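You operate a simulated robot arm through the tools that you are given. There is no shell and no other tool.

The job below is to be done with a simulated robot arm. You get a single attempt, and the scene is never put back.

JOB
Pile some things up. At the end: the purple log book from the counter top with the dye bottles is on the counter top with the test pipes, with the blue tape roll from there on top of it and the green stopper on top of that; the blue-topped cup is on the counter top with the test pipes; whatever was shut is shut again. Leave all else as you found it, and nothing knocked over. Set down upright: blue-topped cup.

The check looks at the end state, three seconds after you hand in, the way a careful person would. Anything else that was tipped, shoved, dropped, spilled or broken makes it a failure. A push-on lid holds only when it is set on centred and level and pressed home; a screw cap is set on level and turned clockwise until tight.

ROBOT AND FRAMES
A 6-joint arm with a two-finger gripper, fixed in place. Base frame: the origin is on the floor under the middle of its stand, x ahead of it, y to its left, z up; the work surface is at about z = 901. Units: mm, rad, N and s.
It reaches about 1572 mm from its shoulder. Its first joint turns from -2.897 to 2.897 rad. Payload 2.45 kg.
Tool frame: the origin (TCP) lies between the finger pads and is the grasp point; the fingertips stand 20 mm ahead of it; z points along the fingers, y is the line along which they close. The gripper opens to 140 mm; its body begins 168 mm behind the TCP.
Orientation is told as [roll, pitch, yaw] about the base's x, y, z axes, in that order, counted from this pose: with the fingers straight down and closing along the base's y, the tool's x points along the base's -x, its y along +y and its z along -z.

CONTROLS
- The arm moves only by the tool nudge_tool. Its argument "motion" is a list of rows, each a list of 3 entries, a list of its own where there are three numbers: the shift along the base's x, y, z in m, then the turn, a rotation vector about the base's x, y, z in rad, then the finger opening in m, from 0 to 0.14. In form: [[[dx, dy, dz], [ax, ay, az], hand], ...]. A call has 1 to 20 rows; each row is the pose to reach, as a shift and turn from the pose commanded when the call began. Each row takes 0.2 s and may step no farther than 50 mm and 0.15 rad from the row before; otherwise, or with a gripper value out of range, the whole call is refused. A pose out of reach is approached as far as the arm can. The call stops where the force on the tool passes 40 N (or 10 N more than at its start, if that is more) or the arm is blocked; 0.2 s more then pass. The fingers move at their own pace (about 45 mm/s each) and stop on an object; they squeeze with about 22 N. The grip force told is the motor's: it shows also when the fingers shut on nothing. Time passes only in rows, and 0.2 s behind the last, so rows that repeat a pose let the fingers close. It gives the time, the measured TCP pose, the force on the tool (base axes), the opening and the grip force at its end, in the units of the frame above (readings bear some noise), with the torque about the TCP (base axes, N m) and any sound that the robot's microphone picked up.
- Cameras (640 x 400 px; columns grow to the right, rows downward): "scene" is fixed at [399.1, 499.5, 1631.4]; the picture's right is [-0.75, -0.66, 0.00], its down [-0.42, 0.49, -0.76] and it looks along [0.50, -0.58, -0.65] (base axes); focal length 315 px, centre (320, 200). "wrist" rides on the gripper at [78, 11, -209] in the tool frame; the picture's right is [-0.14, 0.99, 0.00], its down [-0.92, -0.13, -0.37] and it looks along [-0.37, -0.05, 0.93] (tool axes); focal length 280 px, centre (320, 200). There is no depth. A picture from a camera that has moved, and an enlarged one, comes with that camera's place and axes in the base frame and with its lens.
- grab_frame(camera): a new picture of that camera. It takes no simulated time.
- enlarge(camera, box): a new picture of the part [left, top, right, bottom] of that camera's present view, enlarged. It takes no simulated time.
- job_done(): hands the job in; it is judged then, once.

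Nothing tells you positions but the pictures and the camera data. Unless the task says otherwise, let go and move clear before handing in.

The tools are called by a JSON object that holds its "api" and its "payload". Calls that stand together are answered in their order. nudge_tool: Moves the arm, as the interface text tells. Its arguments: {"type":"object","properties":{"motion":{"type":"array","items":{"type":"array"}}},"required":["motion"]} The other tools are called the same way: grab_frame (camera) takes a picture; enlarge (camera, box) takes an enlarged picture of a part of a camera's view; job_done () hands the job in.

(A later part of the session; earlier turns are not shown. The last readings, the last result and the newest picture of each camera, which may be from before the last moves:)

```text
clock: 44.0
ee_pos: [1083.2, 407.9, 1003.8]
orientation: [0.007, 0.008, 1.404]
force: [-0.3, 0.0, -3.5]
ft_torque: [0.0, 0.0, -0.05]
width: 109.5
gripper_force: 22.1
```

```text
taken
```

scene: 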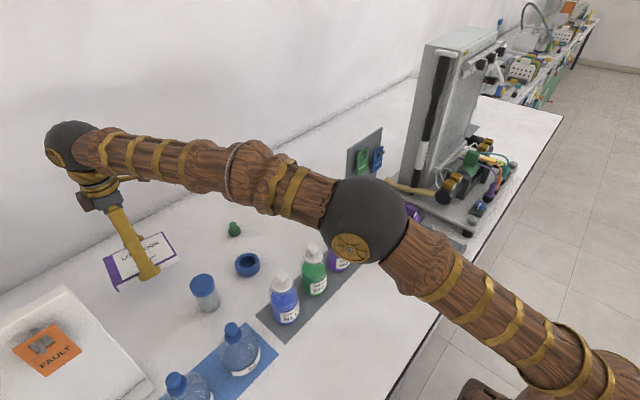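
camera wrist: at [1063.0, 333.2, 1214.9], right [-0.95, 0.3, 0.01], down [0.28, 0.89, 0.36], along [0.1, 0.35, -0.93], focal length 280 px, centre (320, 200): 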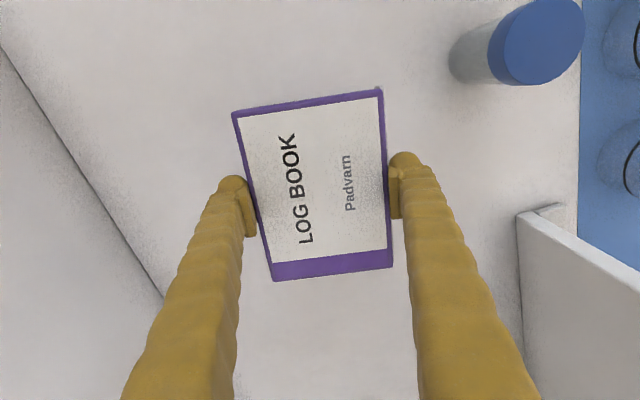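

Book is held level (about 3.5 N). Carrying it high over to the spot behind the pipe rack.

{"api": "nudge_tool", "payload": {"motion": [[[0, 0, 0.04], [0, 0, 0], 0.08], [[0, 0, 0.08], [0, 0, 0], 0.08], [[-0.006, -0.0406, 0.08], [0, 0, 0.012], 0.08], [[-0.012, -0.0812, 0.08], [0, 0, 0.024], 0.08], [[-0.018, -0.1218, 0.08], [0, 0, 0.036], 0.08], [[-0.024, -0.1624, 0.08], [0, 0, 0.048], 0.08], [[-0.03, -0.203, 0.08], [0, 0, 0.06], 0.08], [[-0.036, -0.2436, 0.08], [0, 0, 0.072], 0.08], [[-0.042, -0.2842, 0.08], [0, 0, 0.084], 0.08], [[-0.048, -0.3248, 0.08], [0, 0, 0.096], 0.08], [[-0.054, -0.3654, 0.08], [0, 0, 0.108], 0.08], [[-0.06, -0.406, 0.08], [0, 0, 0.12], 0.08], [[-0.066, -0.4466, 0.08], [0, 0, 0.132], 0.08], [[-0.072, -0.4872, 0.08], [0, 0, 0.144], 0.08], [[-0.078, -0.5278, 0.08], [0, 0, 0.156], 0.08], [[-0.084, -0.568, 0.08], [0, 0, 0.167], 0.08]]}}

{"api": "grab_frame", "payload": {"camera": "wrist"}}

{"api": "grab_frame", "payload": {"camera": "scene"}}

```text
clock: 47.4
ee_pos: [999.5, -162.1, 1084.5]
orientation: [0.006, 0.005, 1.573]
force: [0.4, 0.7, -3.1]
ft_torque: [-0.03, 0.02, -0.01]
width: 109.4
gripper_force: 22.2
```

```text
taken
camera wrist: at [991.4, -238.7, 1294.6], right [-0.99, 0.14, 0.01], down [0.13, 0.92, 0.36], along [0.04, 0.36, -0.93], focal length 280 px, centre (320, 200)
```

wrist: 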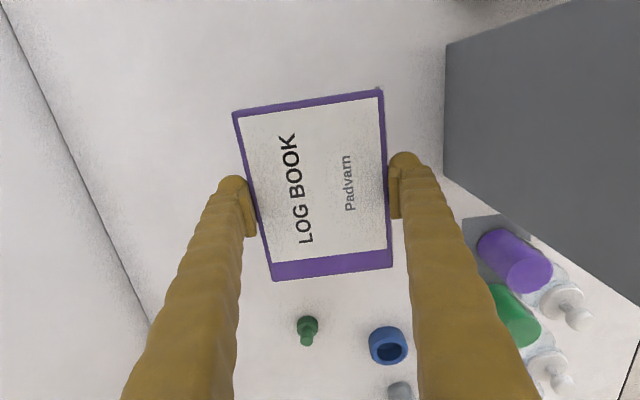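

```text
taken
```

scene: 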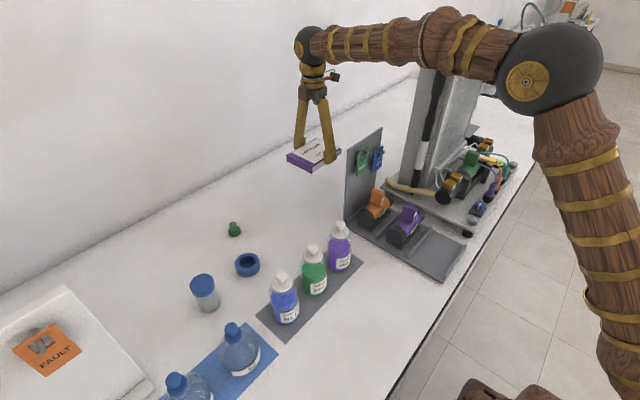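

Book is over the clear spot behind the rack board. Lowering it gently to the counter.

{"api": "nudge_tool", "payload": {"motion": [[[0, 0, -0.04], [0, 0, 0], 0.08], [[0, 0, -0.08], [0, 0, 0], 0.08], [[0, 0, -0.12], [0, 0, 0], 0.08], [[0, 0, -0.145], [0, 0, 0], 0.08], [[0, 0, -0.155], [0, 0, 0], 0.08], [[0, 0, -0.158], [0, 0, 0], 0.08]]}}

```text
clock: 48.8
ee_pos: [1000.3, -160.8, 926.5]
orientation: [0.006, 0.007, 1.571]
force: [0.7, -0.6, -3.3]
ft_torque: [0.02, 0.03, 0.01]
width: 109.3
gripper_force: 22.6
```

{"api": "nudge_tool", "payload": {"motion": [[[0, 0, -0.001], [0, 0, 0], 0.08], [[0, 0, -0.002], [0, 0, 0], 0.08], [[0, 0, -0.002], [0, 0, 0], 0.08]]}}

{"api": "enlarge", "payload": {"camera": "scene", "box": [250, 120, 410, 240]}}

```text
clock: 49.6
ee_pos: [999.6, -161.2, 924.9]
orientation: [0.004, 0.005, 1.571]
force: [-2.8, 3.0, 6.7]
ft_torque: [-0.02, -0.48, 0.14]
width: 109.0
gripper_force: 22.3
```

```text
3.33 times, centred on (330, 180) of scene
camera zoom: at [399.1, 499.5, 1631.4], right [-0.75, -0.66, 0.0], down [-0.42, 0.49, -0.76], along [0.5, -0.58, -0.65], focal length 1050 px, centre (287, 267)
```

zoom: 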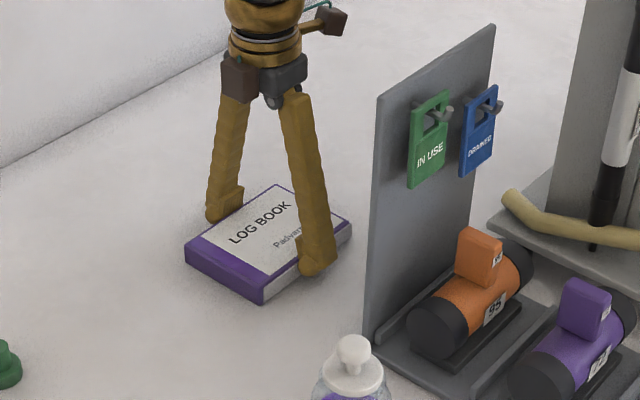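

Force shows the book has touched the counter. Opening the jaws and rising straight up.

{"api": "nudge_tool", "payload": {"motion": [[[0, 0, 0], [0, 0, 0], 0.115], [[0, 0, 0], [0, 0, 0], 0.125], [[0, 0, 0], [0, 0, 0], 0.14], [[0, 0, 0], [0, 0, 0], 0.14]]}}

{"api": "nudge_tool", "payload": {"motion": [[[0, 0, 0.03], [0, 0, 0], 0.14], [[0, 0, 0.07], [0, 0, 0], 0.14], [[0, 0, 0.11], [0, 0, 0], 0.14], [[0, 0, 0.15], [0, 0, 0], 0.14], [[0, 0, 0.19], [0, 0, 0], 0.14]]}}

{"api": "grab_frame", "payload": {"camera": "wrist"}}

{"api": "enlarge", "payload": {"camera": "scene", "box": [250, 120, 410, 240]}}

```text
clock: 50.6
ee_pos: [1000.1, -161.1, 925.7]
orientation: [0.006, 0.006, 1.57]
force: [0.0, -0.4, 0.1]
ft_torque: [0.0, -0.04, -0.02]
width: 139.9
gripper_force: 0.1
```

```text
clock: 51.8
ee_pos: [999.1, -160.6, 1114.6]
orientation: [0.007, 0.005, 1.572]
force: [0.4, -0.2, -0.8]
ft_torque: [0.03, 0.02, 0.02]
width: 139.8
gripper_force: 0.0
```

```text
taken
camera wrist: at [991.2, -237.2, 1324.6], right [-0.99, 0.14, 0.01], down [0.13, 0.92, 0.36], along [0.04, 0.36, -0.93], focal length 280 px, centre (320, 200)
```

wrist: 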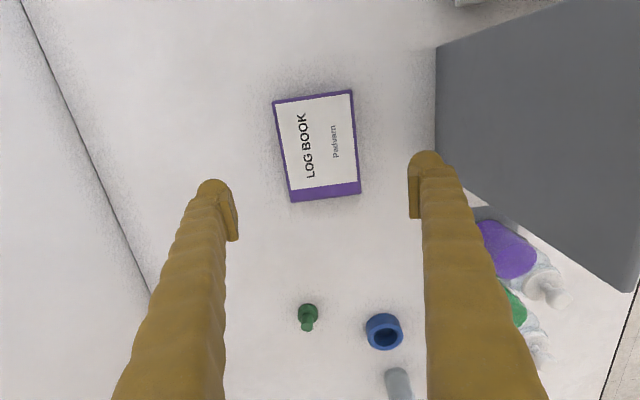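

```text
3.33 times, centred on (330, 180) of scene
camera zoom: at [399.1, 499.5, 1631.4], right [-0.75, -0.66, 0.0], down [-0.42, 0.49, -0.76], along [0.5, -0.58, -0.65], focal length 1050 px, centre (287, 267)
```

zoom: 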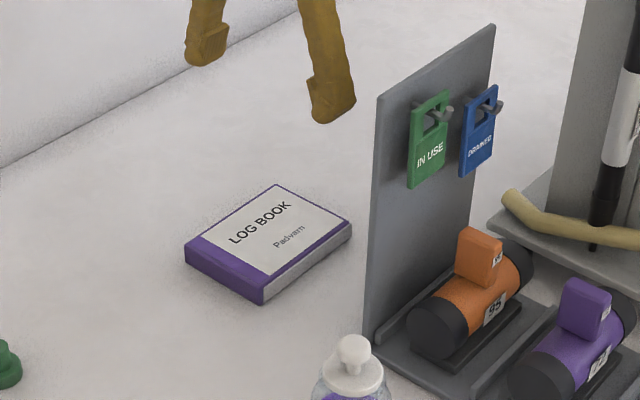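

The book rests flat at about (1000, −161). Next I move over the blue tape roll, near (919, 208).

{"api": "nudge_tool", "payload": {"motion": [[[-0.009, 0.041, 0], [0, 0, 0], 0.14], [[-0.018, 0.082, 0], [0, 0, 0], 0.14], [[-0.027, 0.123, 0], [0, 0, 0], 0.14], [[-0.036, 0.164, 0], [0, 0, 0], 0.14], [[-0.045, 0.205, 0], [0, 0, 0], 0.14], [[-0.054, 0.246, 0], [0, 0, 0], 0.14], [[-0.063, 0.287, 0], [0, 0, 0], 0.14], [[-0.072, 0.328, 0], [0, 0, 0], 0.14], [[-0.08, 0.369, 0], [0, 0, 0], 0.14]]}}

{"api": "grab_frame", "payload": {"camera": "wrist"}}

{"api": "grab_frame", "payload": {"camera": "scene"}}

```text
clock: 53.8
ee_pos: [919.9, 207.8, 1113.9]
orientation: [0.007, 0.005, 1.571]
force: [0.7, -0.7, 0.4]
ft_torque: [0.02, 0.02, 0.02]
width: 139.8
gripper_force: 0.1
```

```text
taken
camera wrist: at [911.7, 132.4, 1324.5], right [-0.99, 0.14, 0.01], down [0.13, 0.92, 0.36], along [0.04, 0.36, -0.93], focal length 280 px, centre (320, 200)
```

wrist: 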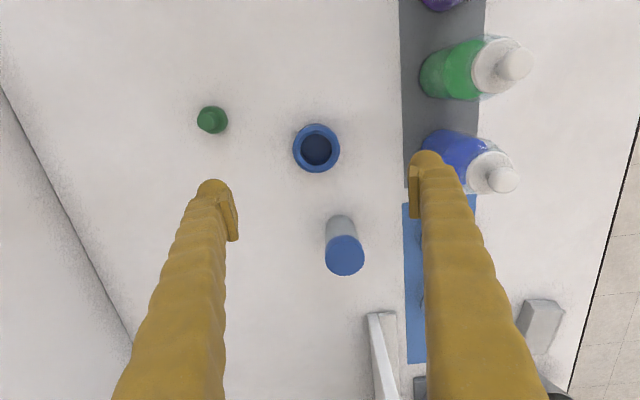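

```text
taken
```

scene: 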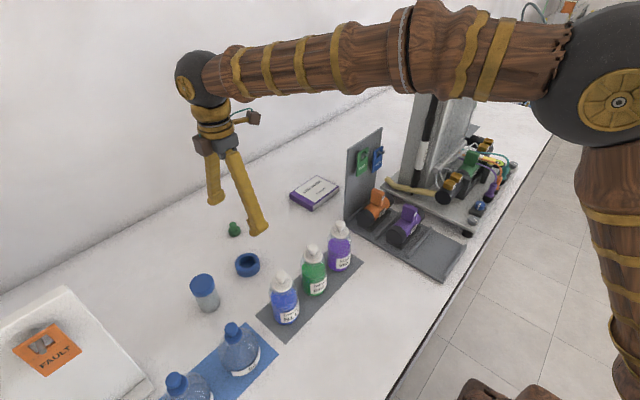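

{"api": "enlarge", "payload": {"camera": "wrist", "box": [270, 100, 370, 190]}}

```text
4.44 times, centred on (320, 145) of wrist
camera zoom: at [911.7, 132.4, 1324.5], right [-0.99, 0.14, 0.01], down [0.13, 0.92, 0.36], along [0.04, 0.36, -0.93], focal length 1246 px, centre (320, 444)
```

zoom: 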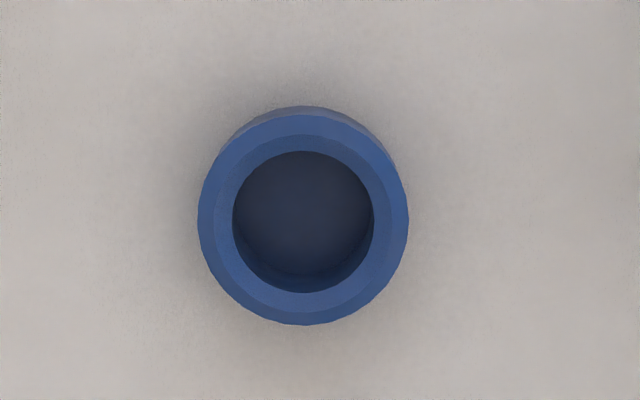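

The roll is about 67 mm wide with a bevelled rim. I'll zoom on it from the scene camera to understand the rim shape.

{"api": "enlarge", "payload": {"camera": "scene", "box": [215, 210, 275, 290]}}

{"api": "enlarge", "payload": {"camera": "wrist", "box": [180, 90, 240, 150]}}

```text
5.00 times, centred on (245, 250) of scene
camera zoom: at [399.1, 499.5, 1631.4], right [-0.75, -0.66, 0.0], down [-0.42, 0.49, -0.76], along [0.5, -0.58, -0.65], focal length 1575 px, centre (695, -50)
```

zoom: 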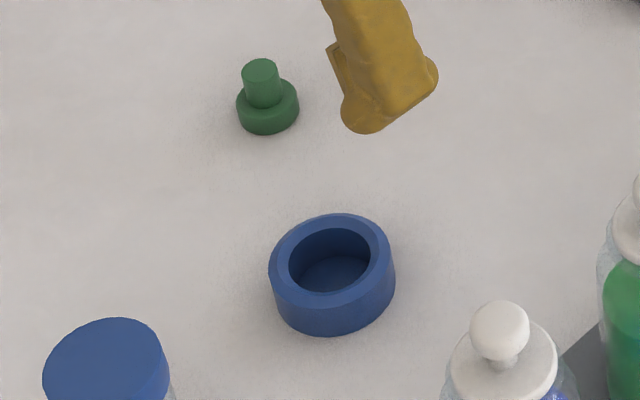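

```text
6.67 times, centred on (210, 120) of wrist
camera zoom: at [911.7, 132.4, 1324.5], right [-0.99, 0.14, 0.01], down [0.13, 0.92, 0.36], along [0.04, 0.36, -0.93], focal length 1869 px, centre (1053, 733)
```

zoom: 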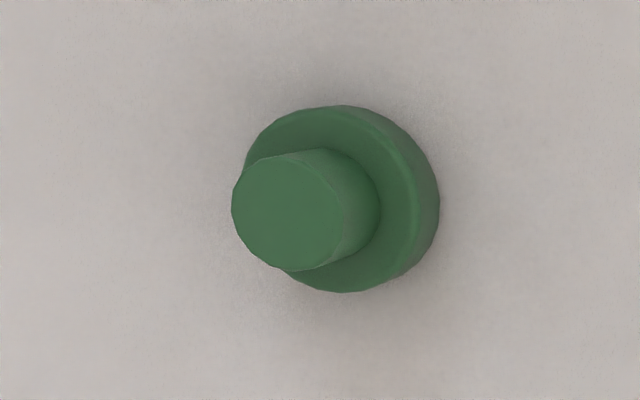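

The tape roll is centred at about (925, 209) and the stopper about (1064, 150), 40 mm wide. Lowering over the tape roll with the jaws part-closed.

{"api": "nudge_tool", "payload": {"motion": [[[0.0054, 0.001, -0.04], [0, 0, 0], 0.11], [[0.0054, 0.001, -0.08], [0, 0, 0], 0.105], [[0.0054, 0.001, -0.12], [0, 0, 0], 0.105]]}}

{"api": "grab_frame", "payload": {"camera": "wrist"}}

```text
clock: 54.6
ee_pos: [925.5, 210.4, 994.9]
orientation: [0.005, 0.004, 1.571]
force: [-0.3, 0.0, -0.4]
ft_torque: [-0.05, -0.02, -0.02]
width: 104.9
gripper_force: 0.1
```

```text
taken
camera wrist: at [916.8, 132.8, 1204.5], right [-0.99, 0.14, 0.0], down [0.13, 0.92, 0.36], along [0.05, 0.36, -0.93], focal length 280 px, centre (320, 200)
```

wrist: 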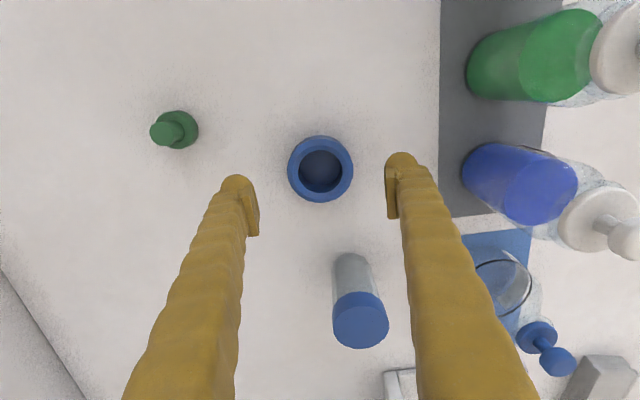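

Well centred; small y correction and final descent.

{"api": "nudge_tool", "payload": {"motion": [[[0, -0.002, -0.035], [0, 0, 0], 0.105], [[0, -0.002, -0.06], [0, 0, 0], 0.105], [[0, -0.002, -0.07], [0, 0, 0], 0.105]]}}

{"api": "grab_frame", "payload": {"camera": "wrist"}}

```text
clock: 55.4
ee_pos: [925.6, 206.4, 924.7]
orientation: [0.005, 0.006, 1.571]
force: [-0.3, 0.4, 0.1]
ft_torque: [0.03, -0.01, -0.04]
width: 105.0
gripper_force: 0.0
```

```text
taken
camera wrist: at [917.2, 130.7, 1134.1], right [-0.99, 0.14, 0.0], down [0.13, 0.92, 0.36], along [0.05, 0.36, -0.93], focal length 280 px, centre (320, 200)
```

wrist: 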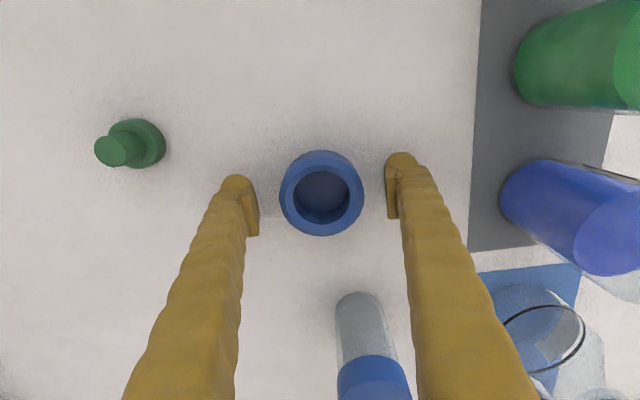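

Aligned; closing on the tape roll and lifting a little.

{"api": "nudge_tool", "payload": {"motion": [[[0, 0, 0], [0, 0, 0], 0.09], [[0, 0, 0], [0, 0, 0], 0.075], [[0, 0, 0], [0, 0, 0], 0.05], [[0, 0, 0], [0, 0, 0], 0.05], [[0, 0, 0], [0, 0, 0], 0.05]]}}

{"api": "nudge_tool", "payload": {"motion": [[[0, 0, 0.01], [0, 0, 0], 0.05], [[0, 0, 0.03], [0, 0, 0], 0.05], [[0, 0, 0.07], [0, 0, 0], 0.05], [[0, 0, 0.11], [0, 0, 0], 0.05], [[0, 0, 0.15], [0, 0, 0], 0.05]]}}

{"api": "grab_frame", "payload": {"camera": "wrist"}}

{"api": "enlarge", "payload": {"camera": "scene", "box": [160, 100, 320, 320]}}

```text
clock: 56.6
ee_pos: [924.8, 207.6, 924.3]
orientation: [0.008, 0.005, 1.57]
force: [0.4, -0.1, 0.0]
ft_torque: [0.02, -0.05, 0.0]
width: 65.7
gripper_force: 21.7
```

```text
clock: 57.8
ee_pos: [925.7, 206.0, 1075.5]
orientation: [0.008, 0.004, 1.572]
force: [0.1, 0.4, -0.8]
ft_torque: [-0.02, 0.04, 0.01]
width: 65.8
gripper_force: 22.2
```

```text
taken
camera wrist: at [917.1, 129.4, 1285.6], right [-0.99, 0.14, 0.01], down [0.13, 0.92, 0.36], along [0.04, 0.36, -0.93], focal length 280 px, centre (320, 200)
```

wrist: 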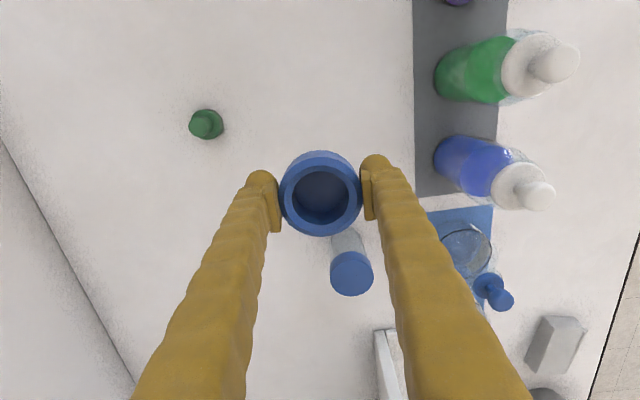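

```text
1.82 times, centred on (240, 210) of scene
camera zoom: at [399.1, 499.5, 1631.4], right [-0.75, -0.66, 0.0], down [-0.42, 0.49, -0.76], along [0.5, -0.58, -0.65], focal length 573 px, centre (466, 182)
```

zoom: 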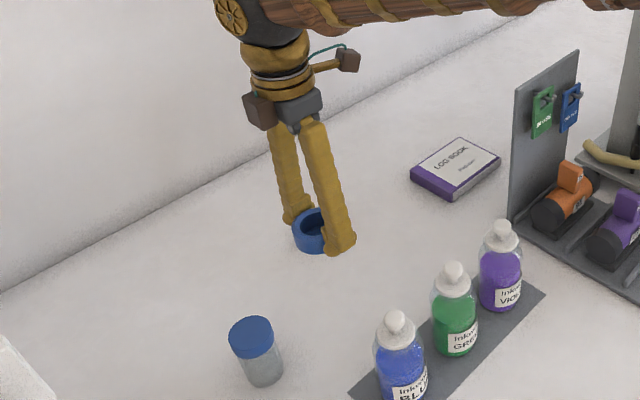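

Tape roll lifted securely. Zooming on it to see its rim and recess while it's close to the camera.

{"api": "enlarge", "payload": {"camera": "wrist", "box": [265, 135, 375, 245]}}

```text
3.64 times, centred on (320, 190) of wrist
camera zoom: at [917.1, 129.4, 1285.6], right [-0.99, 0.14, 0.01], down [0.13, 0.92, 0.36], along [0.04, 0.36, -0.93], focal length 1020 px, centre (320, 236)
```

zoom: 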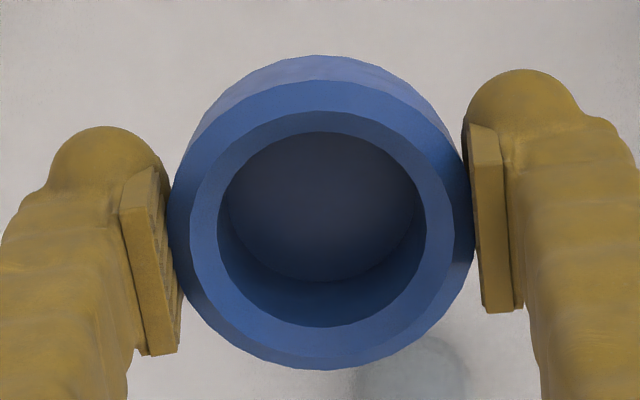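

The roll has a flat rim from about r 22.6 to 28 mm, a bevelled outside and a recess too wide for the 40 mm stopper to bridge centrally, so the stopper will need to sit over the rim. Carrying the roll over the book now.

{"api": "nudge_tool", "payload": {"motion": [[[0.0083, -0.0408, 0.01], [0, 0, 0], 0.05], [[0.0166, -0.0816, 0.01], [0, 0, 0], 0.05], [[0.0249, -0.1224, 0.01], [0, 0, 0], 0.05], [[0.0332, -0.1632, 0.01], [0, 0, 0], 0.05], [[0.0415, -0.204, 0.01], [0, 0, 0], 0.05], [[0.0498, -0.2448, 0.01], [0, 0, 0], 0.05], [[0.0581, -0.2856, 0.01], [0, 0, 0], 0.05], [[0.0664, -0.3264, 0.01], [0, 0, 0], 0.05], [[0.0745, -0.3675, 0.01], [0, 0, 0], 0.05], [[0.0745, -0.3675, -0.03], [0, 0, 0], 0.05], [[0.0745, -0.3675, -0.07], [0, 0, 0], 0.05], [[0.0745, -0.3675, -0.1], [0, 0, 0], 0.05]]}}

{"api": "grab_frame", "payload": {"camera": "wrist"}}

{"api": "enlarge", "payload": {"camera": "scene", "box": [250, 120, 410, 240]}}

```text
clock: 60.4
ee_pos: [1000.6, -159.6, 975.8]
orientation: [0.005, 0.006, 1.571]
force: [-0.4, 0.5, 0.0]
ft_torque: [0.0, 0.0, -0.03]
width: 65.8
gripper_force: 22.1
```

```text
taken
camera wrist: at [991.6, -237.9, 1185.2], right [-0.99, 0.14, 0.0], down [0.13, 0.92, 0.36], along [0.05, 0.36, -0.93], focal length 280 px, centre (320, 200)
```

wrist: 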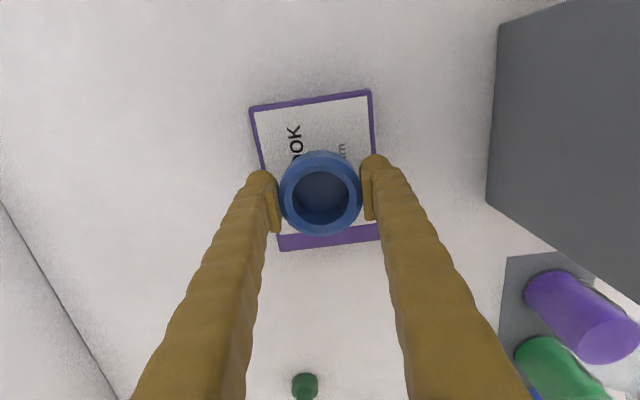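

```text
3.33 times, centred on (330, 180) of scene
camera zoom: at [399.1, 499.5, 1631.4], right [-0.75, -0.66, 0.0], down [-0.42, 0.49, -0.76], along [0.5, -0.58, -0.65], focal length 1050 px, centre (287, 267)
```

zoom: 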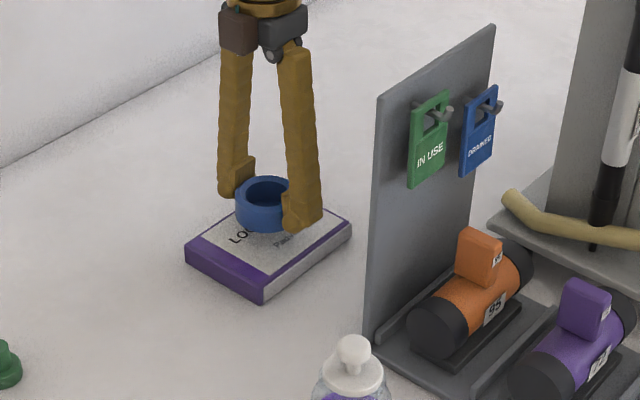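

The roll hovers centrally over the book. Lowering in small steps.

{"api": "nudge_tool", "payload": {"motion": [[[0, 0, -0.006], [0, 0, 0], 0.05], [[0, 0, -0.012], [0, 0, 0], 0.05], [[0, 0, -0.016], [0, 0, 0], 0.05], [[0, 0, -0.019], [0, 0, 0], 0.05]]}}

{"api": "enlarge", "payload": {"camera": "scene", "box": [280, 150, 360, 210]}}

```text
clock: 61.4
ee_pos: [1001.7, -160.0, 955.1]
orientation: [0.005, 0.006, 1.571]
force: [-0.5, 0.0, -0.9]
ft_torque: [-0.01, 0.01, 0.02]
width: 65.8
gripper_force: 22.5
```

```text
6.67 times, centred on (320, 180) of scene
camera zoom: at [399.1, 499.5, 1631.4], right [-0.75, -0.66, 0.0], down [-0.42, 0.49, -0.76], along [0.5, -0.58, -0.65], focal length 2100 px, centre (320, 333)
```

zoom: 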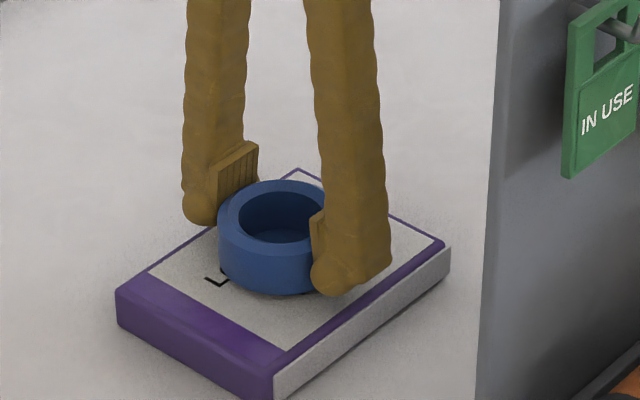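

{"api": "nudge_tool", "payload": {"motion": [[[0, 0, -0.001], [0, 0, 0], 0.05], [[0, 0, -0.002], [0, 0, 0], 0.05], [[0, 0, -0.002], [0, 0, 0], 0.05]]}}

```text
clock: 62.2
ee_pos: [998.9, -161.1, 953.4]
orientation: [0.004, 0.007, 1.571]
force: [0.1, 0.6, -1.3]
ft_torque: [0.02, -0.01, -0.02]
width: 66.1
gripper_force: 22.3
```

The roll isn't touching yet; continuing in 1 mm steps.

{"api": "nudge_tool", "payload": {"motion": [[[0, 0, -0.001], [0, 0, 0], 0.05], [[0, 0, -0.002], [0, 0, 0], 0.05], [[0, 0, -0.002], [0, 0, 0], 0.05]]}}

```text
clock: 63.0
ee_pos: [998.9, -160.9, 952.2]
orientation: [0.007, 0.004, 1.571]
force: [-0.2, 0.3, -1.0]
ft_torque: [-0.03, 0.01, -0.01]
width: 66.1
gripper_force: 22.1
```

{"api": "nudge_tool", "payload": {"motion": [[[0, 0, -0.001], [0, 0, 0], 0.05], [[0, 0, -0.002], [0, 0, 0], 0.05], [[0, 0, -0.002], [0, 0, 0], 0.05]]}}

{"api": "enlarge", "payload": {"camera": "scene", "box": [280, 150, 360, 210]}}

```text
clock: 63.8
ee_pos: [1000.2, -160.4, 950.1]
orientation: [0.005, 0.005, 1.571]
force: [-0.7, 0.6, 6.3]
ft_torque: [0.05, -0.03, -0.03]
width: 66.0
gripper_force: 22.4
```

```text
6.67 times, centred on (320, 180) of scene
camera zoom: at [399.1, 499.5, 1631.4], right [-0.75, -0.66, 0.0], down [-0.42, 0.49, -0.76], along [0.5, -0.58, -0.65], focal length 2100 px, centre (320, 333)
```

zoom: 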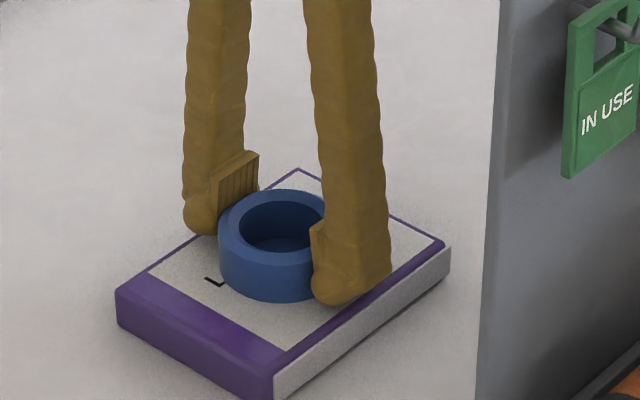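

Contact confirmed (force +6 N). Releasing and rising.

{"api": "nudge_tool", "payload": {"motion": [[[0, 0, 0], [0, 0, 0], 0.075], [[0, 0, 0], [0, 0, 0], 0.09], [[0, 0, 0], [0, 0, 0], 0.105], [[0, 0, 0], [0, 0, 0], 0.105]]}}

{"api": "nudge_tool", "payload": {"motion": [[[0, 0, 0.03], [0, 0, 0], 0.105], [[0, 0, 0.07], [0, 0, 0], 0.105], [[0, 0, 0.11], [0, 0, 0], 0.105], [[0, 0, 0.15], [0, 0, 0], 0.105]]}}

{"api": "grab_frame", "payload": {"camera": "wrist"}}

{"api": "enlarge", "payload": {"camera": "scene", "box": [250, 120, 410, 240]}}

```text
clock: 64.8
ee_pos: [1000.2, -160.8, 948.4]
orientation: [0.006, 0.006, 1.572]
force: [-0.8, 0.2, 0.2]
ft_torque: [-0.01, 0.03, 0.02]
width: 105.1
gripper_force: 0.0
```

```text
clock: 65.8
ee_pos: [1000.8, -161.3, 1099.2]
orientation: [0.007, 0.005, 1.57]
force: [-0.8, -0.3, -0.1]
ft_torque: [0.02, -0.02, -0.01]
width: 104.9
gripper_force: 0.3
```

```text
taken
camera wrist: at [991.5, -237.7, 1310.0], right [-0.99, 0.14, 0.01], down [0.13, 0.92, 0.36], along [0.04, 0.36, -0.93], focal length 280 px, centre (320, 200)
```

wrist: 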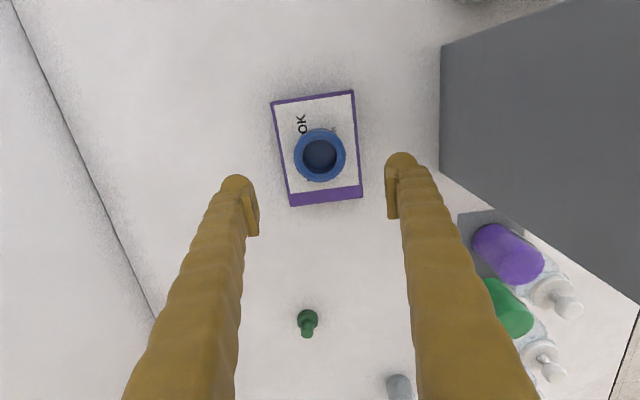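

```text
3.33 times, centred on (330, 180) of scene
camera zoom: at [399.1, 499.5, 1631.4], right [-0.75, -0.66, 0.0], down [-0.42, 0.49, -0.76], along [0.5, -0.58, -0.65], focal length 1050 px, centre (287, 267)
```

zoom: 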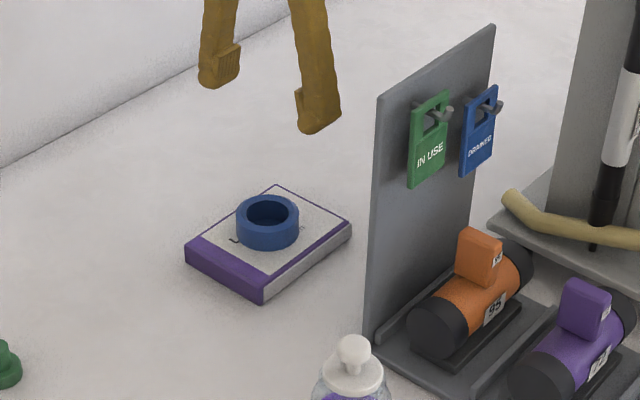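

Tape roll sits centrally on the book. I'll record its exact offset with a zoom, then go for the stopper.

{"api": "enlarge", "payload": {"camera": "wrist", "box": [260, 80, 380, 220]}}

{"api": "enlarge", "payload": {"camera": "scene", "box": [210, 200, 260, 250]}}

```text
2.86 times, centred on (320, 150) of wrist
camera zoom: at [991.5, -237.7, 1310.0], right [-0.99, 0.14, 0.01], down [0.13, 0.92, 0.36], along [0.04, 0.36, -0.93], focal length 801 px, centre (320, 343)
```

zoom: 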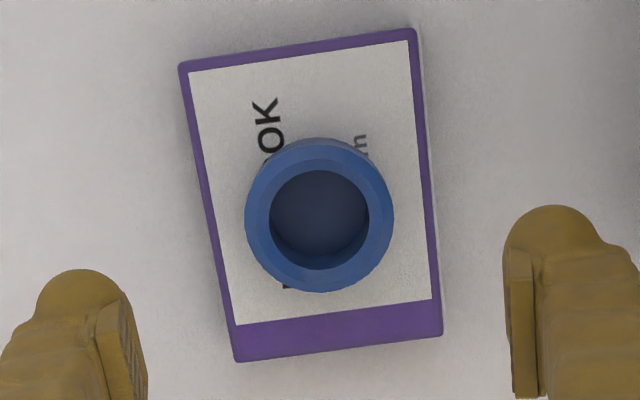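

```text
8.00 times, centred on (235, 225) of scene
camera zoom: at [399.1, 499.5, 1631.4], right [-0.75, -0.66, 0.0], down [-0.42, 0.49, -0.76], along [0.5, -0.58, -0.65], focal length 2520 px, centre (1000, 0)
```

zoom: 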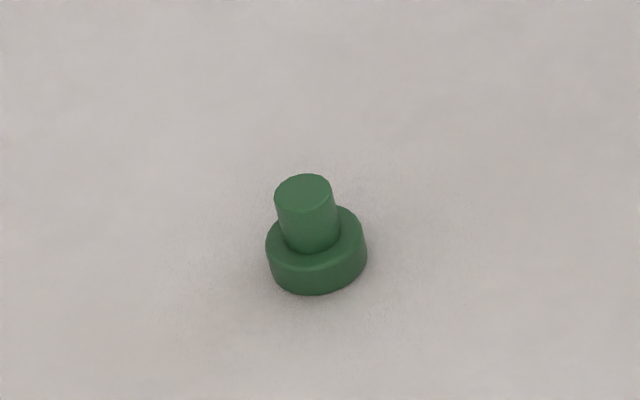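

The tape centre is at about (1000.5, −161), rim top near z 955. Now moving above the green stopper, which I'll hold by its 23 mm knob.

{"api": "nudge_tool", "payload": {"motion": [[[0.0087, 0.044, 0], [0, 0, 0], 0.08], [[0.0174, 0.088, 0], [0, 0, 0], 0.08], [[0.0261, 0.132, 0], [0, 0, 0], 0.08], [[0.0348, 0.176, 0], [0, 0, 0], 0.08], [[0.0435, 0.22, 0], [0, 0, 0], 0.08], [[0.0522, 0.264, 0], [0, 0, 0], 0.08], [[0.061, 0.31, 0], [0, 0, 0], 0.08], [[0.061, 0.31, -0.04], [0, 0, 0], 0.08], [[0.061, 0.31, -0.07], [0, 0, 0], 0.08]]}}

{"api": "grab_frame", "payload": {"camera": "wrist"}}

{"api": "enlarge", "payload": {"camera": "wrist", "box": [260, 100, 380, 220]}}

```text
clock: 67.8
ee_pos: [1061.0, 150.3, 1029.4]
orientation: [0.005, 0.007, 1.57]
force: [-0.6, -0.7, 0.5]
ft_torque: [0.01, -0.01, 0.0]
width: 79.9
gripper_force: 0.1
```

```text
taken
camera wrist: at [1051.9, 72.8, 1239.7], right [-0.99, 0.14, 0.01], down [0.13, 0.92, 0.36], along [0.05, 0.36, -0.93], focal length 280 px, centre (320, 200)
```

wrist: 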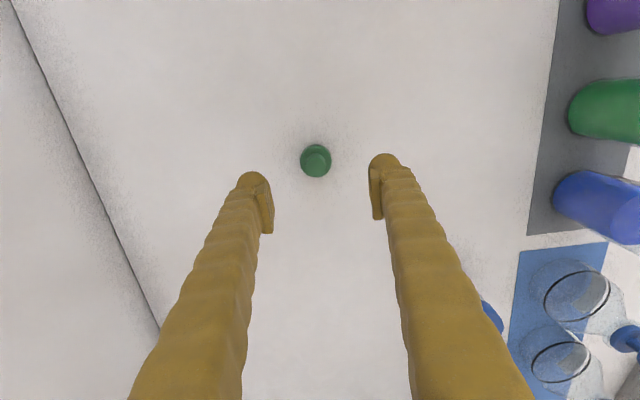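

```text
3.33 times, centred on (320, 160) of wrist
camera zoom: at [1051.9, 72.8, 1239.7], right [-0.99, 0.14, 0.01], down [0.13, 0.92, 0.36], along [0.05, 0.36, -0.93], focal length 935 px, centre (320, 333)
```

zoom: 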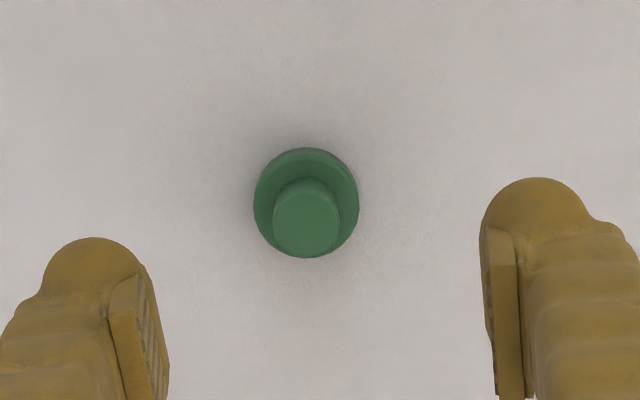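

The stopper is about 5 mm off in x; correcting and lowering in two stages to straddle the knob with tips just above the flange.

{"api": "nudge_tool", "payload": {"motion": [[[0.0047, 0.0006, -0.03], [0, 0, 0], 0.065], [[0.0047, 0.0006, -0.06], [0, 0, 0], 0.065], [[0.0047, 0.0006, -0.08], [0, 0, 0], 0.065], [[0.0047, 0.0006, -0.0905], [0, 0, 0], 0.065]]}}

{"api": "enlarge", "payload": {"camera": "wrist", "box": [220, 120, 420, 260]}}

{"api": "enlarge", "payload": {"camera": "scene", "box": [200, 180, 280, 260]}}

```text
clock: 68.8
ee_pos: [1065.6, 149.4, 938.4]
orientation: [0.005, 0.005, 1.571]
force: [0.0, -0.1, 0.7]
ft_torque: [-0.02, -0.03, -0.01]
width: 65.0
gripper_force: 0.0
```

```text
2.86 times, centred on (320, 190) of wrist
camera zoom: at [1056.5, 73.4, 1148.5], right [-0.99, 0.14, 0.01], down [0.13, 0.92, 0.36], along [0.04, 0.36, -0.93], focal length 801 px, centre (320, 229)
```

zoom: 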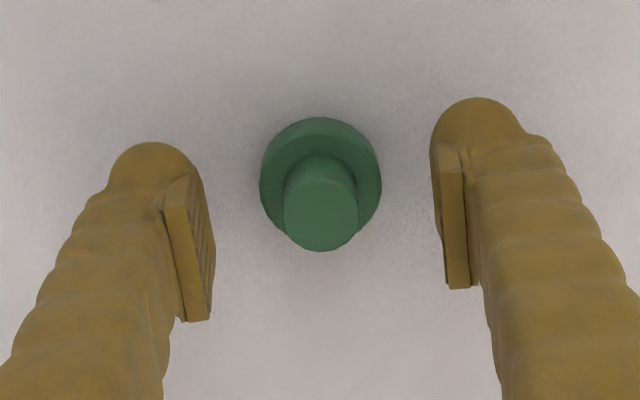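

```text
5.00 times, centred on (240, 220) of scene
camera zoom: at [399.1, 499.5, 1631.4], right [-0.75, -0.66, 0.0], down [-0.42, 0.49, -0.76], along [0.5, -0.58, -0.65], focal length 1575 px, centre (720, 100)
```

zoom: 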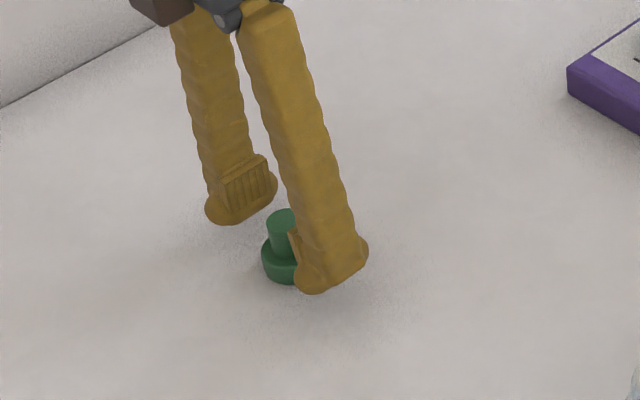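

Knob is exactly centred. Closing on it.

{"api": "nudge_tool", "payload": {"motion": [[[0, 0, 0], [0, 0, 0], 0.05], [[0, 0, 0], [0, 0, 0], 0.035], [[0, 0, 0], [0, 0, 0], 0.01], [[0, 0, 0], [0, 0, 0], 0.01], [[0, 0, 0], [0, 0, 0], 0.01]]}}

{"api": "nudge_tool", "payload": {"motion": [[[0, 0, 0.01], [0, 0, 0], 0.01], [[0, 0, 0.03], [0, 0, 0], 0.01], [[0, 0, 0.07], [0, 0, 0], 0.01], [[0, 0, 0.11], [0, 0, 0], 0.01], [[0, 0, 0.15], [0, 0, 0], 0.01]]}}

{"api": "enlarge", "payload": {"camera": "wrist", "box": [220, 120, 420, 260]}}

{"api": "enlarge", "payload": {"camera": "scene", "box": [180, 130, 280, 230]}}

```text
clock: 70.0
ee_pos: [1063.9, 151.1, 938.1]
orientation: [0.006, 0.005, 1.571]
force: [-0.5, 0.3, -0.6]
ft_torque: [0.01, 0.0, 0.01]
width: 19.7
gripper_force: 22.3
```

```text
clock: 71.2
ee_pos: [1065.9, 149.6, 1088.1]
orientation: [0.008, 0.006, 1.57]
force: [-0.5, 0.5, -0.1]
ft_torque: [0.01, 0.02, -0.02]
width: 19.4
gripper_force: 22.0
```

```text
2.86 times, centred on (320, 190) of wrist
camera zoom: at [1057.3, 72.2, 1299.3], right [-0.99, 0.14, 0.01], down [0.13, 0.92, 0.36], along [0.04, 0.36, -0.93], focal length 801 px, centre (320, 229)
```

zoom: 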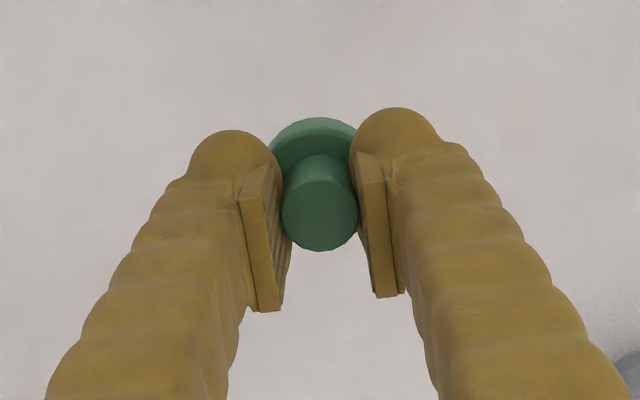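

```text
4.00 times, centred on (230, 180) of scene
camera zoom: at [399.1, 499.5, 1631.4], right [-0.75, -0.66, 0.0], down [-0.42, 0.49, -0.76], along [0.5, -0.58, -0.65], focal length 1260 px, centre (680, 280)
```

zoom: 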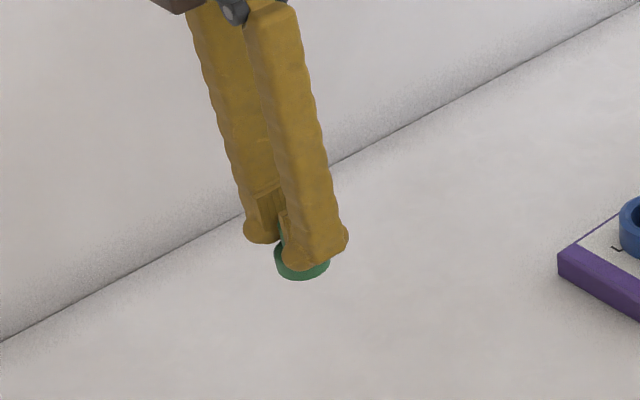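

Stopper is held cleanly by the knob. Carrying it to a point 20 mm to the +y side of the tape roll's centre so its weight comes onto the rim.

{"api": "nudge_tool", "payload": {"motion": [[[-0.0093, -0.0416, 0], [0, 0, 0], 0.01], [[-0.0186, -0.0832, 0], [0, 0, 0], 0.01], [[-0.0279, -0.1248, 0], [0, 0, 0], 0.01], [[-0.0372, -0.1664, 0], [0, 0, 0], 0.01], [[-0.0465, -0.208, 0], [0, 0, 0], 0.01], [[-0.0558, -0.2496, 0], [0, 0, 0], 0.01], [[-0.065, -0.291, 0], [0, 0, 0], 0.01], [[-0.065, -0.291, -0.035], [0, 0, 0], 0.01], [[-0.065, -0.291, -0.07], [0, 0, 0], 0.01], [[-0.065, -0.291, -0.07], [0, 0, 0], 0.01]]}}

{"api": "grab_frame", "payload": {"camera": "wrist"}}

{"api": "enlarge", "payload": {"camera": "wrist", "box": [220, 80, 420, 260]}}

{"api": "enlarge", "payload": {"camera": "scene", "box": [280, 140, 360, 220]}}

```text
clock: 73.4
ee_pos: [1001.3, -141.5, 1019.9]
orientation: [0.005, 0.005, 1.571]
force: [-0.2, 0.4, -0.1]
ft_torque: [0.01, 0.02, 0.02]
width: 19.0
gripper_force: 21.8
```

```text
taken
camera wrist: at [992.4, -218.4, 1229.2], right [-0.99, 0.14, 0.01], down [0.13, 0.92, 0.36], along [0.05, 0.36, -0.93], focal length 280 px, centre (320, 200)
```

wrist: 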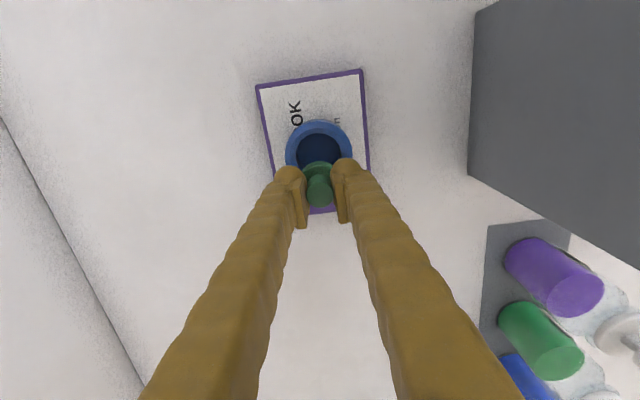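

```text
2.22 times, centred on (320, 170) of wrist
camera zoom: at [992.4, -218.4, 1229.2], right [-0.99, 0.14, 0.01], down [0.13, 0.92, 0.36], along [0.05, 0.36, -0.93], focal length 623 px, centre (320, 267)
```

zoom: 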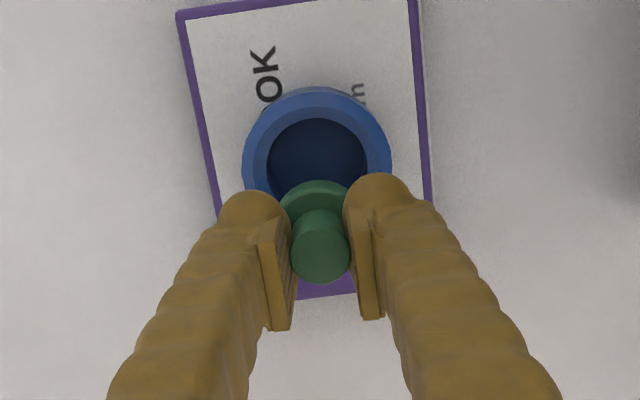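

```text
5.00 times, centred on (320, 180) of scene
camera zoom: at [399.1, 499.5, 1631.4], right [-0.75, -0.66, 0.0], down [-0.42, 0.49, -0.76], along [0.5, -0.58, -0.65], focal length 1575 px, centre (320, 300)
```

zoom: 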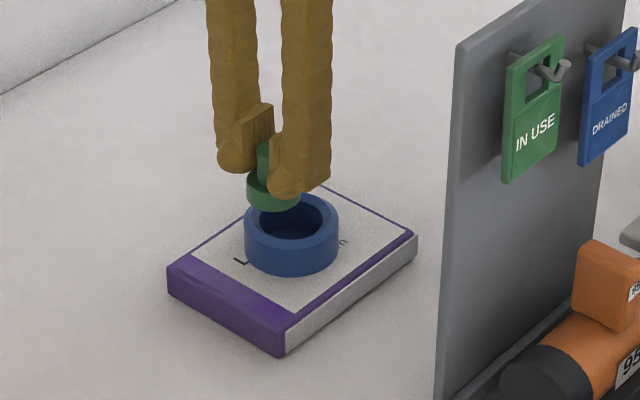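

Alignment is right: the stopper's centre lies 20 mm from the roll's centre, over the rim. Lowering in small steps.

{"api": "nudge_tool", "payload": {"motion": [[[-0.001, 0, -0.006], [0, 0, 0], 0.01], [[-0.001, 0, -0.012], [0, 0, 0], 0.01], [[-0.001, 0, -0.017], [0, 0, 0], 0.01], [[-0.001, 0, -0.02], [0, 0, 0], 0.01]]}}

{"api": "enlarge", "payload": {"camera": "scene", "box": [290, 150, 350, 210]}}

```text
clock: 74.4
ee_pos: [999.8, -141.3, 999.3]
orientation: [0.005, 0.005, 1.571]
force: [0.1, -0.5, -0.9]
ft_torque: [0.05, -0.02, 0.02]
width: 19.1
gripper_force: 22.1
```

```text
6.67 times, centred on (320, 180) of scene
camera zoom: at [399.1, 499.5, 1631.4], right [-0.75, -0.66, 0.0], down [-0.42, 0.49, -0.76], along [0.5, -0.58, -0.65], focal length 2100 px, centre (320, 333)
```

zoom: 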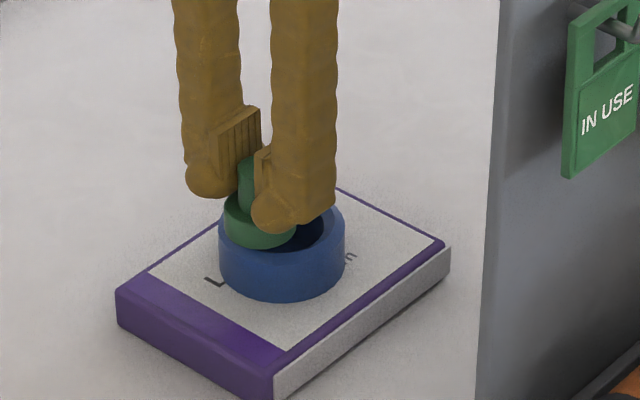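

{"api": "nudge_tool", "payload": {"motion": [[[0, 0, -0.001], [0, 0, 0], 0.01], [[0, 0, -0.002], [0, 0, 0], 0.01], [[0, 0, -0.003], [0, 0, 0], 0.01], [[0, 0, -0.003], [0, 0, 0], 0.01]]}}

{"api": "enlarge", "payload": {"camera": "scene", "box": [290, 150, 350, 210]}}

```text
clock: 75.4
ee_pos: [999.5, -140.3, 996.3]
orientation: [0.006, 0.007, 1.573]
force: [-0.4, 0.9, 0.1]
ft_torque: [-0.02, 0.01, 0.02]
width: 18.9
gripper_force: 21.7
```

```text
6.67 times, centred on (320, 180) of scene
camera zoom: at [399.1, 499.5, 1631.4], right [-0.75, -0.66, 0.0], down [-0.42, 0.49, -0.76], along [0.5, -0.58, -0.65], focal length 2100 px, centre (320, 333)
```

zoom: 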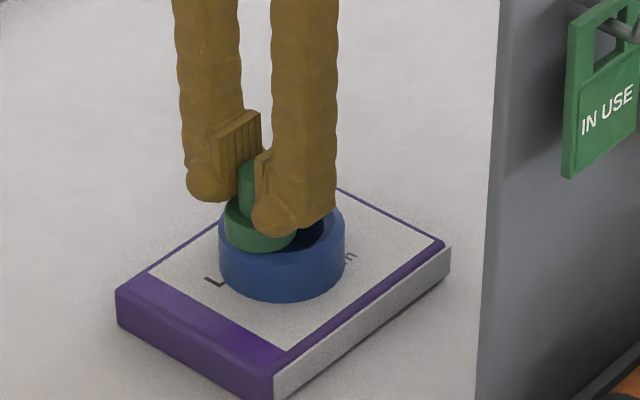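

No contact yet. Continuing 1 mm at a time.

{"api": "nudge_tool", "payload": {"motion": [[[0, 0, -0.001], [0, 0, 0], 0.01], [[0, 0, -0.002], [0, 0, 0], 0.01], [[0, 0, -0.002], [0, 0, 0], 0.01]]}}

```text
clock: 76.2
ee_pos: [1000.7, -140.5, 993.9]
orientation: [0.006, 0.005, 1.57]
force: [-0.1, -0.2, -0.7]
ft_torque: [0.01, 0.0, 0.03]
width: 19.2
gripper_force: 21.7
```

{"api": "nudge_tool", "payload": {"motion": [[[0, 0, -0.001], [0, 0, 0], 0.01], [[0, 0, -0.002], [0, 0, 0], 0.01], [[0, 0, -0.002], [0, 0, 0], 0.01]]}}

{"api": "enlarge", "payload": {"camera": "scene", "box": [290, 150, 350, 210]}}

```text
clock: 77.0
ee_pos: [999.4, -139.8, 993.3]
orientation: [0.008, 0.006, 1.57]
force: [-0.3, 0.0, -0.2]
ft_torque: [0.0, 0.01, 0.02]
width: 19.1
gripper_force: 22.0
```

```text
6.67 times, centred on (320, 180) of scene
camera zoom: at [399.1, 499.5, 1631.4], right [-0.75, -0.66, 0.0], down [-0.42, 0.49, -0.76], along [0.5, -0.58, -0.65], focal length 2100 px, centre (320, 333)
```

zoom: 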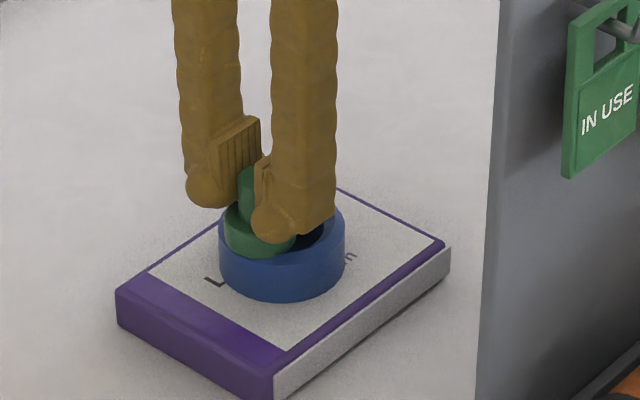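

Still no contact force; another two 1 mm steps.

{"api": "nudge_tool", "payload": {"motion": [[[0, 0, -0.001], [0, 0, 0], 0.01], [[0, 0, -0.002], [0, 0, 0], 0.01], [[0, 0, -0.002], [0, 0, 0], 0.01]]}}

```text
clock: 77.8
ee_pos: [1000.2, -141.4, 991.4]
orientation: [0.006, 0.007, 1.569]
force: [0.6, 0.4, 2.4]
ft_torque: [-0.03, -0.02, 0.02]
width: 19.3
gripper_force: 22.5
```

Force is starting to rise; one more 1 mm step to confirm contact.

{"api": "nudge_tool", "payload": {"motion": [[[0, 0, -0.001], [0, 0, 0], 0.01], [[0, 0, -0.001], [0, 0, 0], 0.01]]}}

{"api": "enlarge", "payload": {"camera": "scene", "box": [290, 150, 350, 210]}}

{"api": "enlarge", "payload": {"camera": "wrist", "box": [260, 100, 380, 240]}}

```text
clock: 78.4
ee_pos: [999.9, -142.1, 989.8]
orientation: [0.005, 0.005, 1.571]
force: [-0.8, 0.6, 11.7]
ft_torque: [0.02, -0.04, 0.03]
width: 19.1
gripper_force: 22.3
```

```text
6.67 times, centred on (320, 180) of scene
camera zoom: at [399.1, 499.5, 1631.4], right [-0.75, -0.66, 0.0], down [-0.42, 0.49, -0.76], along [0.5, -0.58, -0.65], focal length 2100 px, centre (320, 333)
```

zoom: 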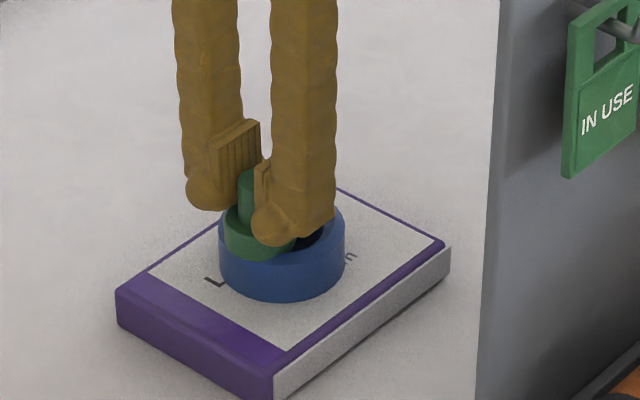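

```text
2.86 times, centred on (320, 170) of wrist
camera zoom: at [991.3, -218.0, 1200.3], right [-0.99, 0.14, 0.0], down [0.13, 0.92, 0.36], along [0.05, 0.36, -0.93], focal length 801 px, centre (320, 286)
```

zoom: 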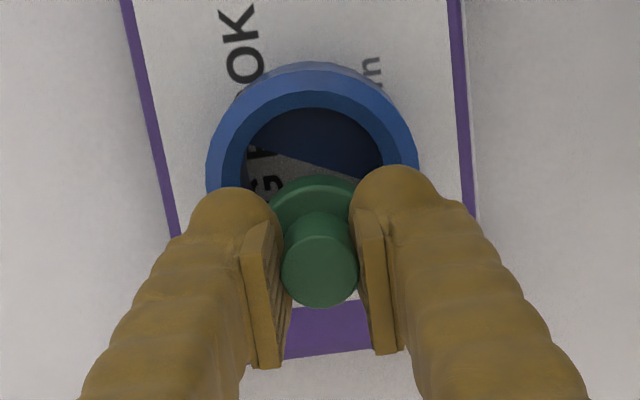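

Contact with the rim is confirmed (about 12 N). I'll relax the push by about 1 mm so nothing is stressed, then open gently.

{"api": "nudge_tool", "payload": {"motion": [[[0, 0, 0.001], [0, 0, 0], 0.01], [[0, 0, 0.001], [0, 0, 0], 0.01]]}}

{"api": "enlarge", "payload": {"camera": "wrist", "box": [260, 100, 380, 240]}}

```text
clock: 79.0
ee_pos: [1001.0, -141.3, 990.5]
orientation: [0.006, 0.005, 1.569]
force: [0.7, -0.5, 6.4]
ft_torque: [-0.01, -0.03, 0.02]
width: 18.9
gripper_force: 21.6
```

```text
2.86 times, centred on (320, 170) of wrist
camera zoom: at [991.1, -218.1, 1200.3], right [-0.99, 0.14, 0.01], down [0.13, 0.92, 0.36], along [0.04, 0.36, -0.93], focal length 801 px, centre (320, 286)
```

zoom: 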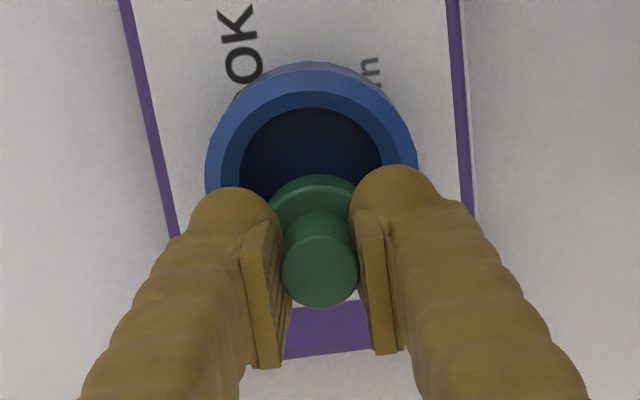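

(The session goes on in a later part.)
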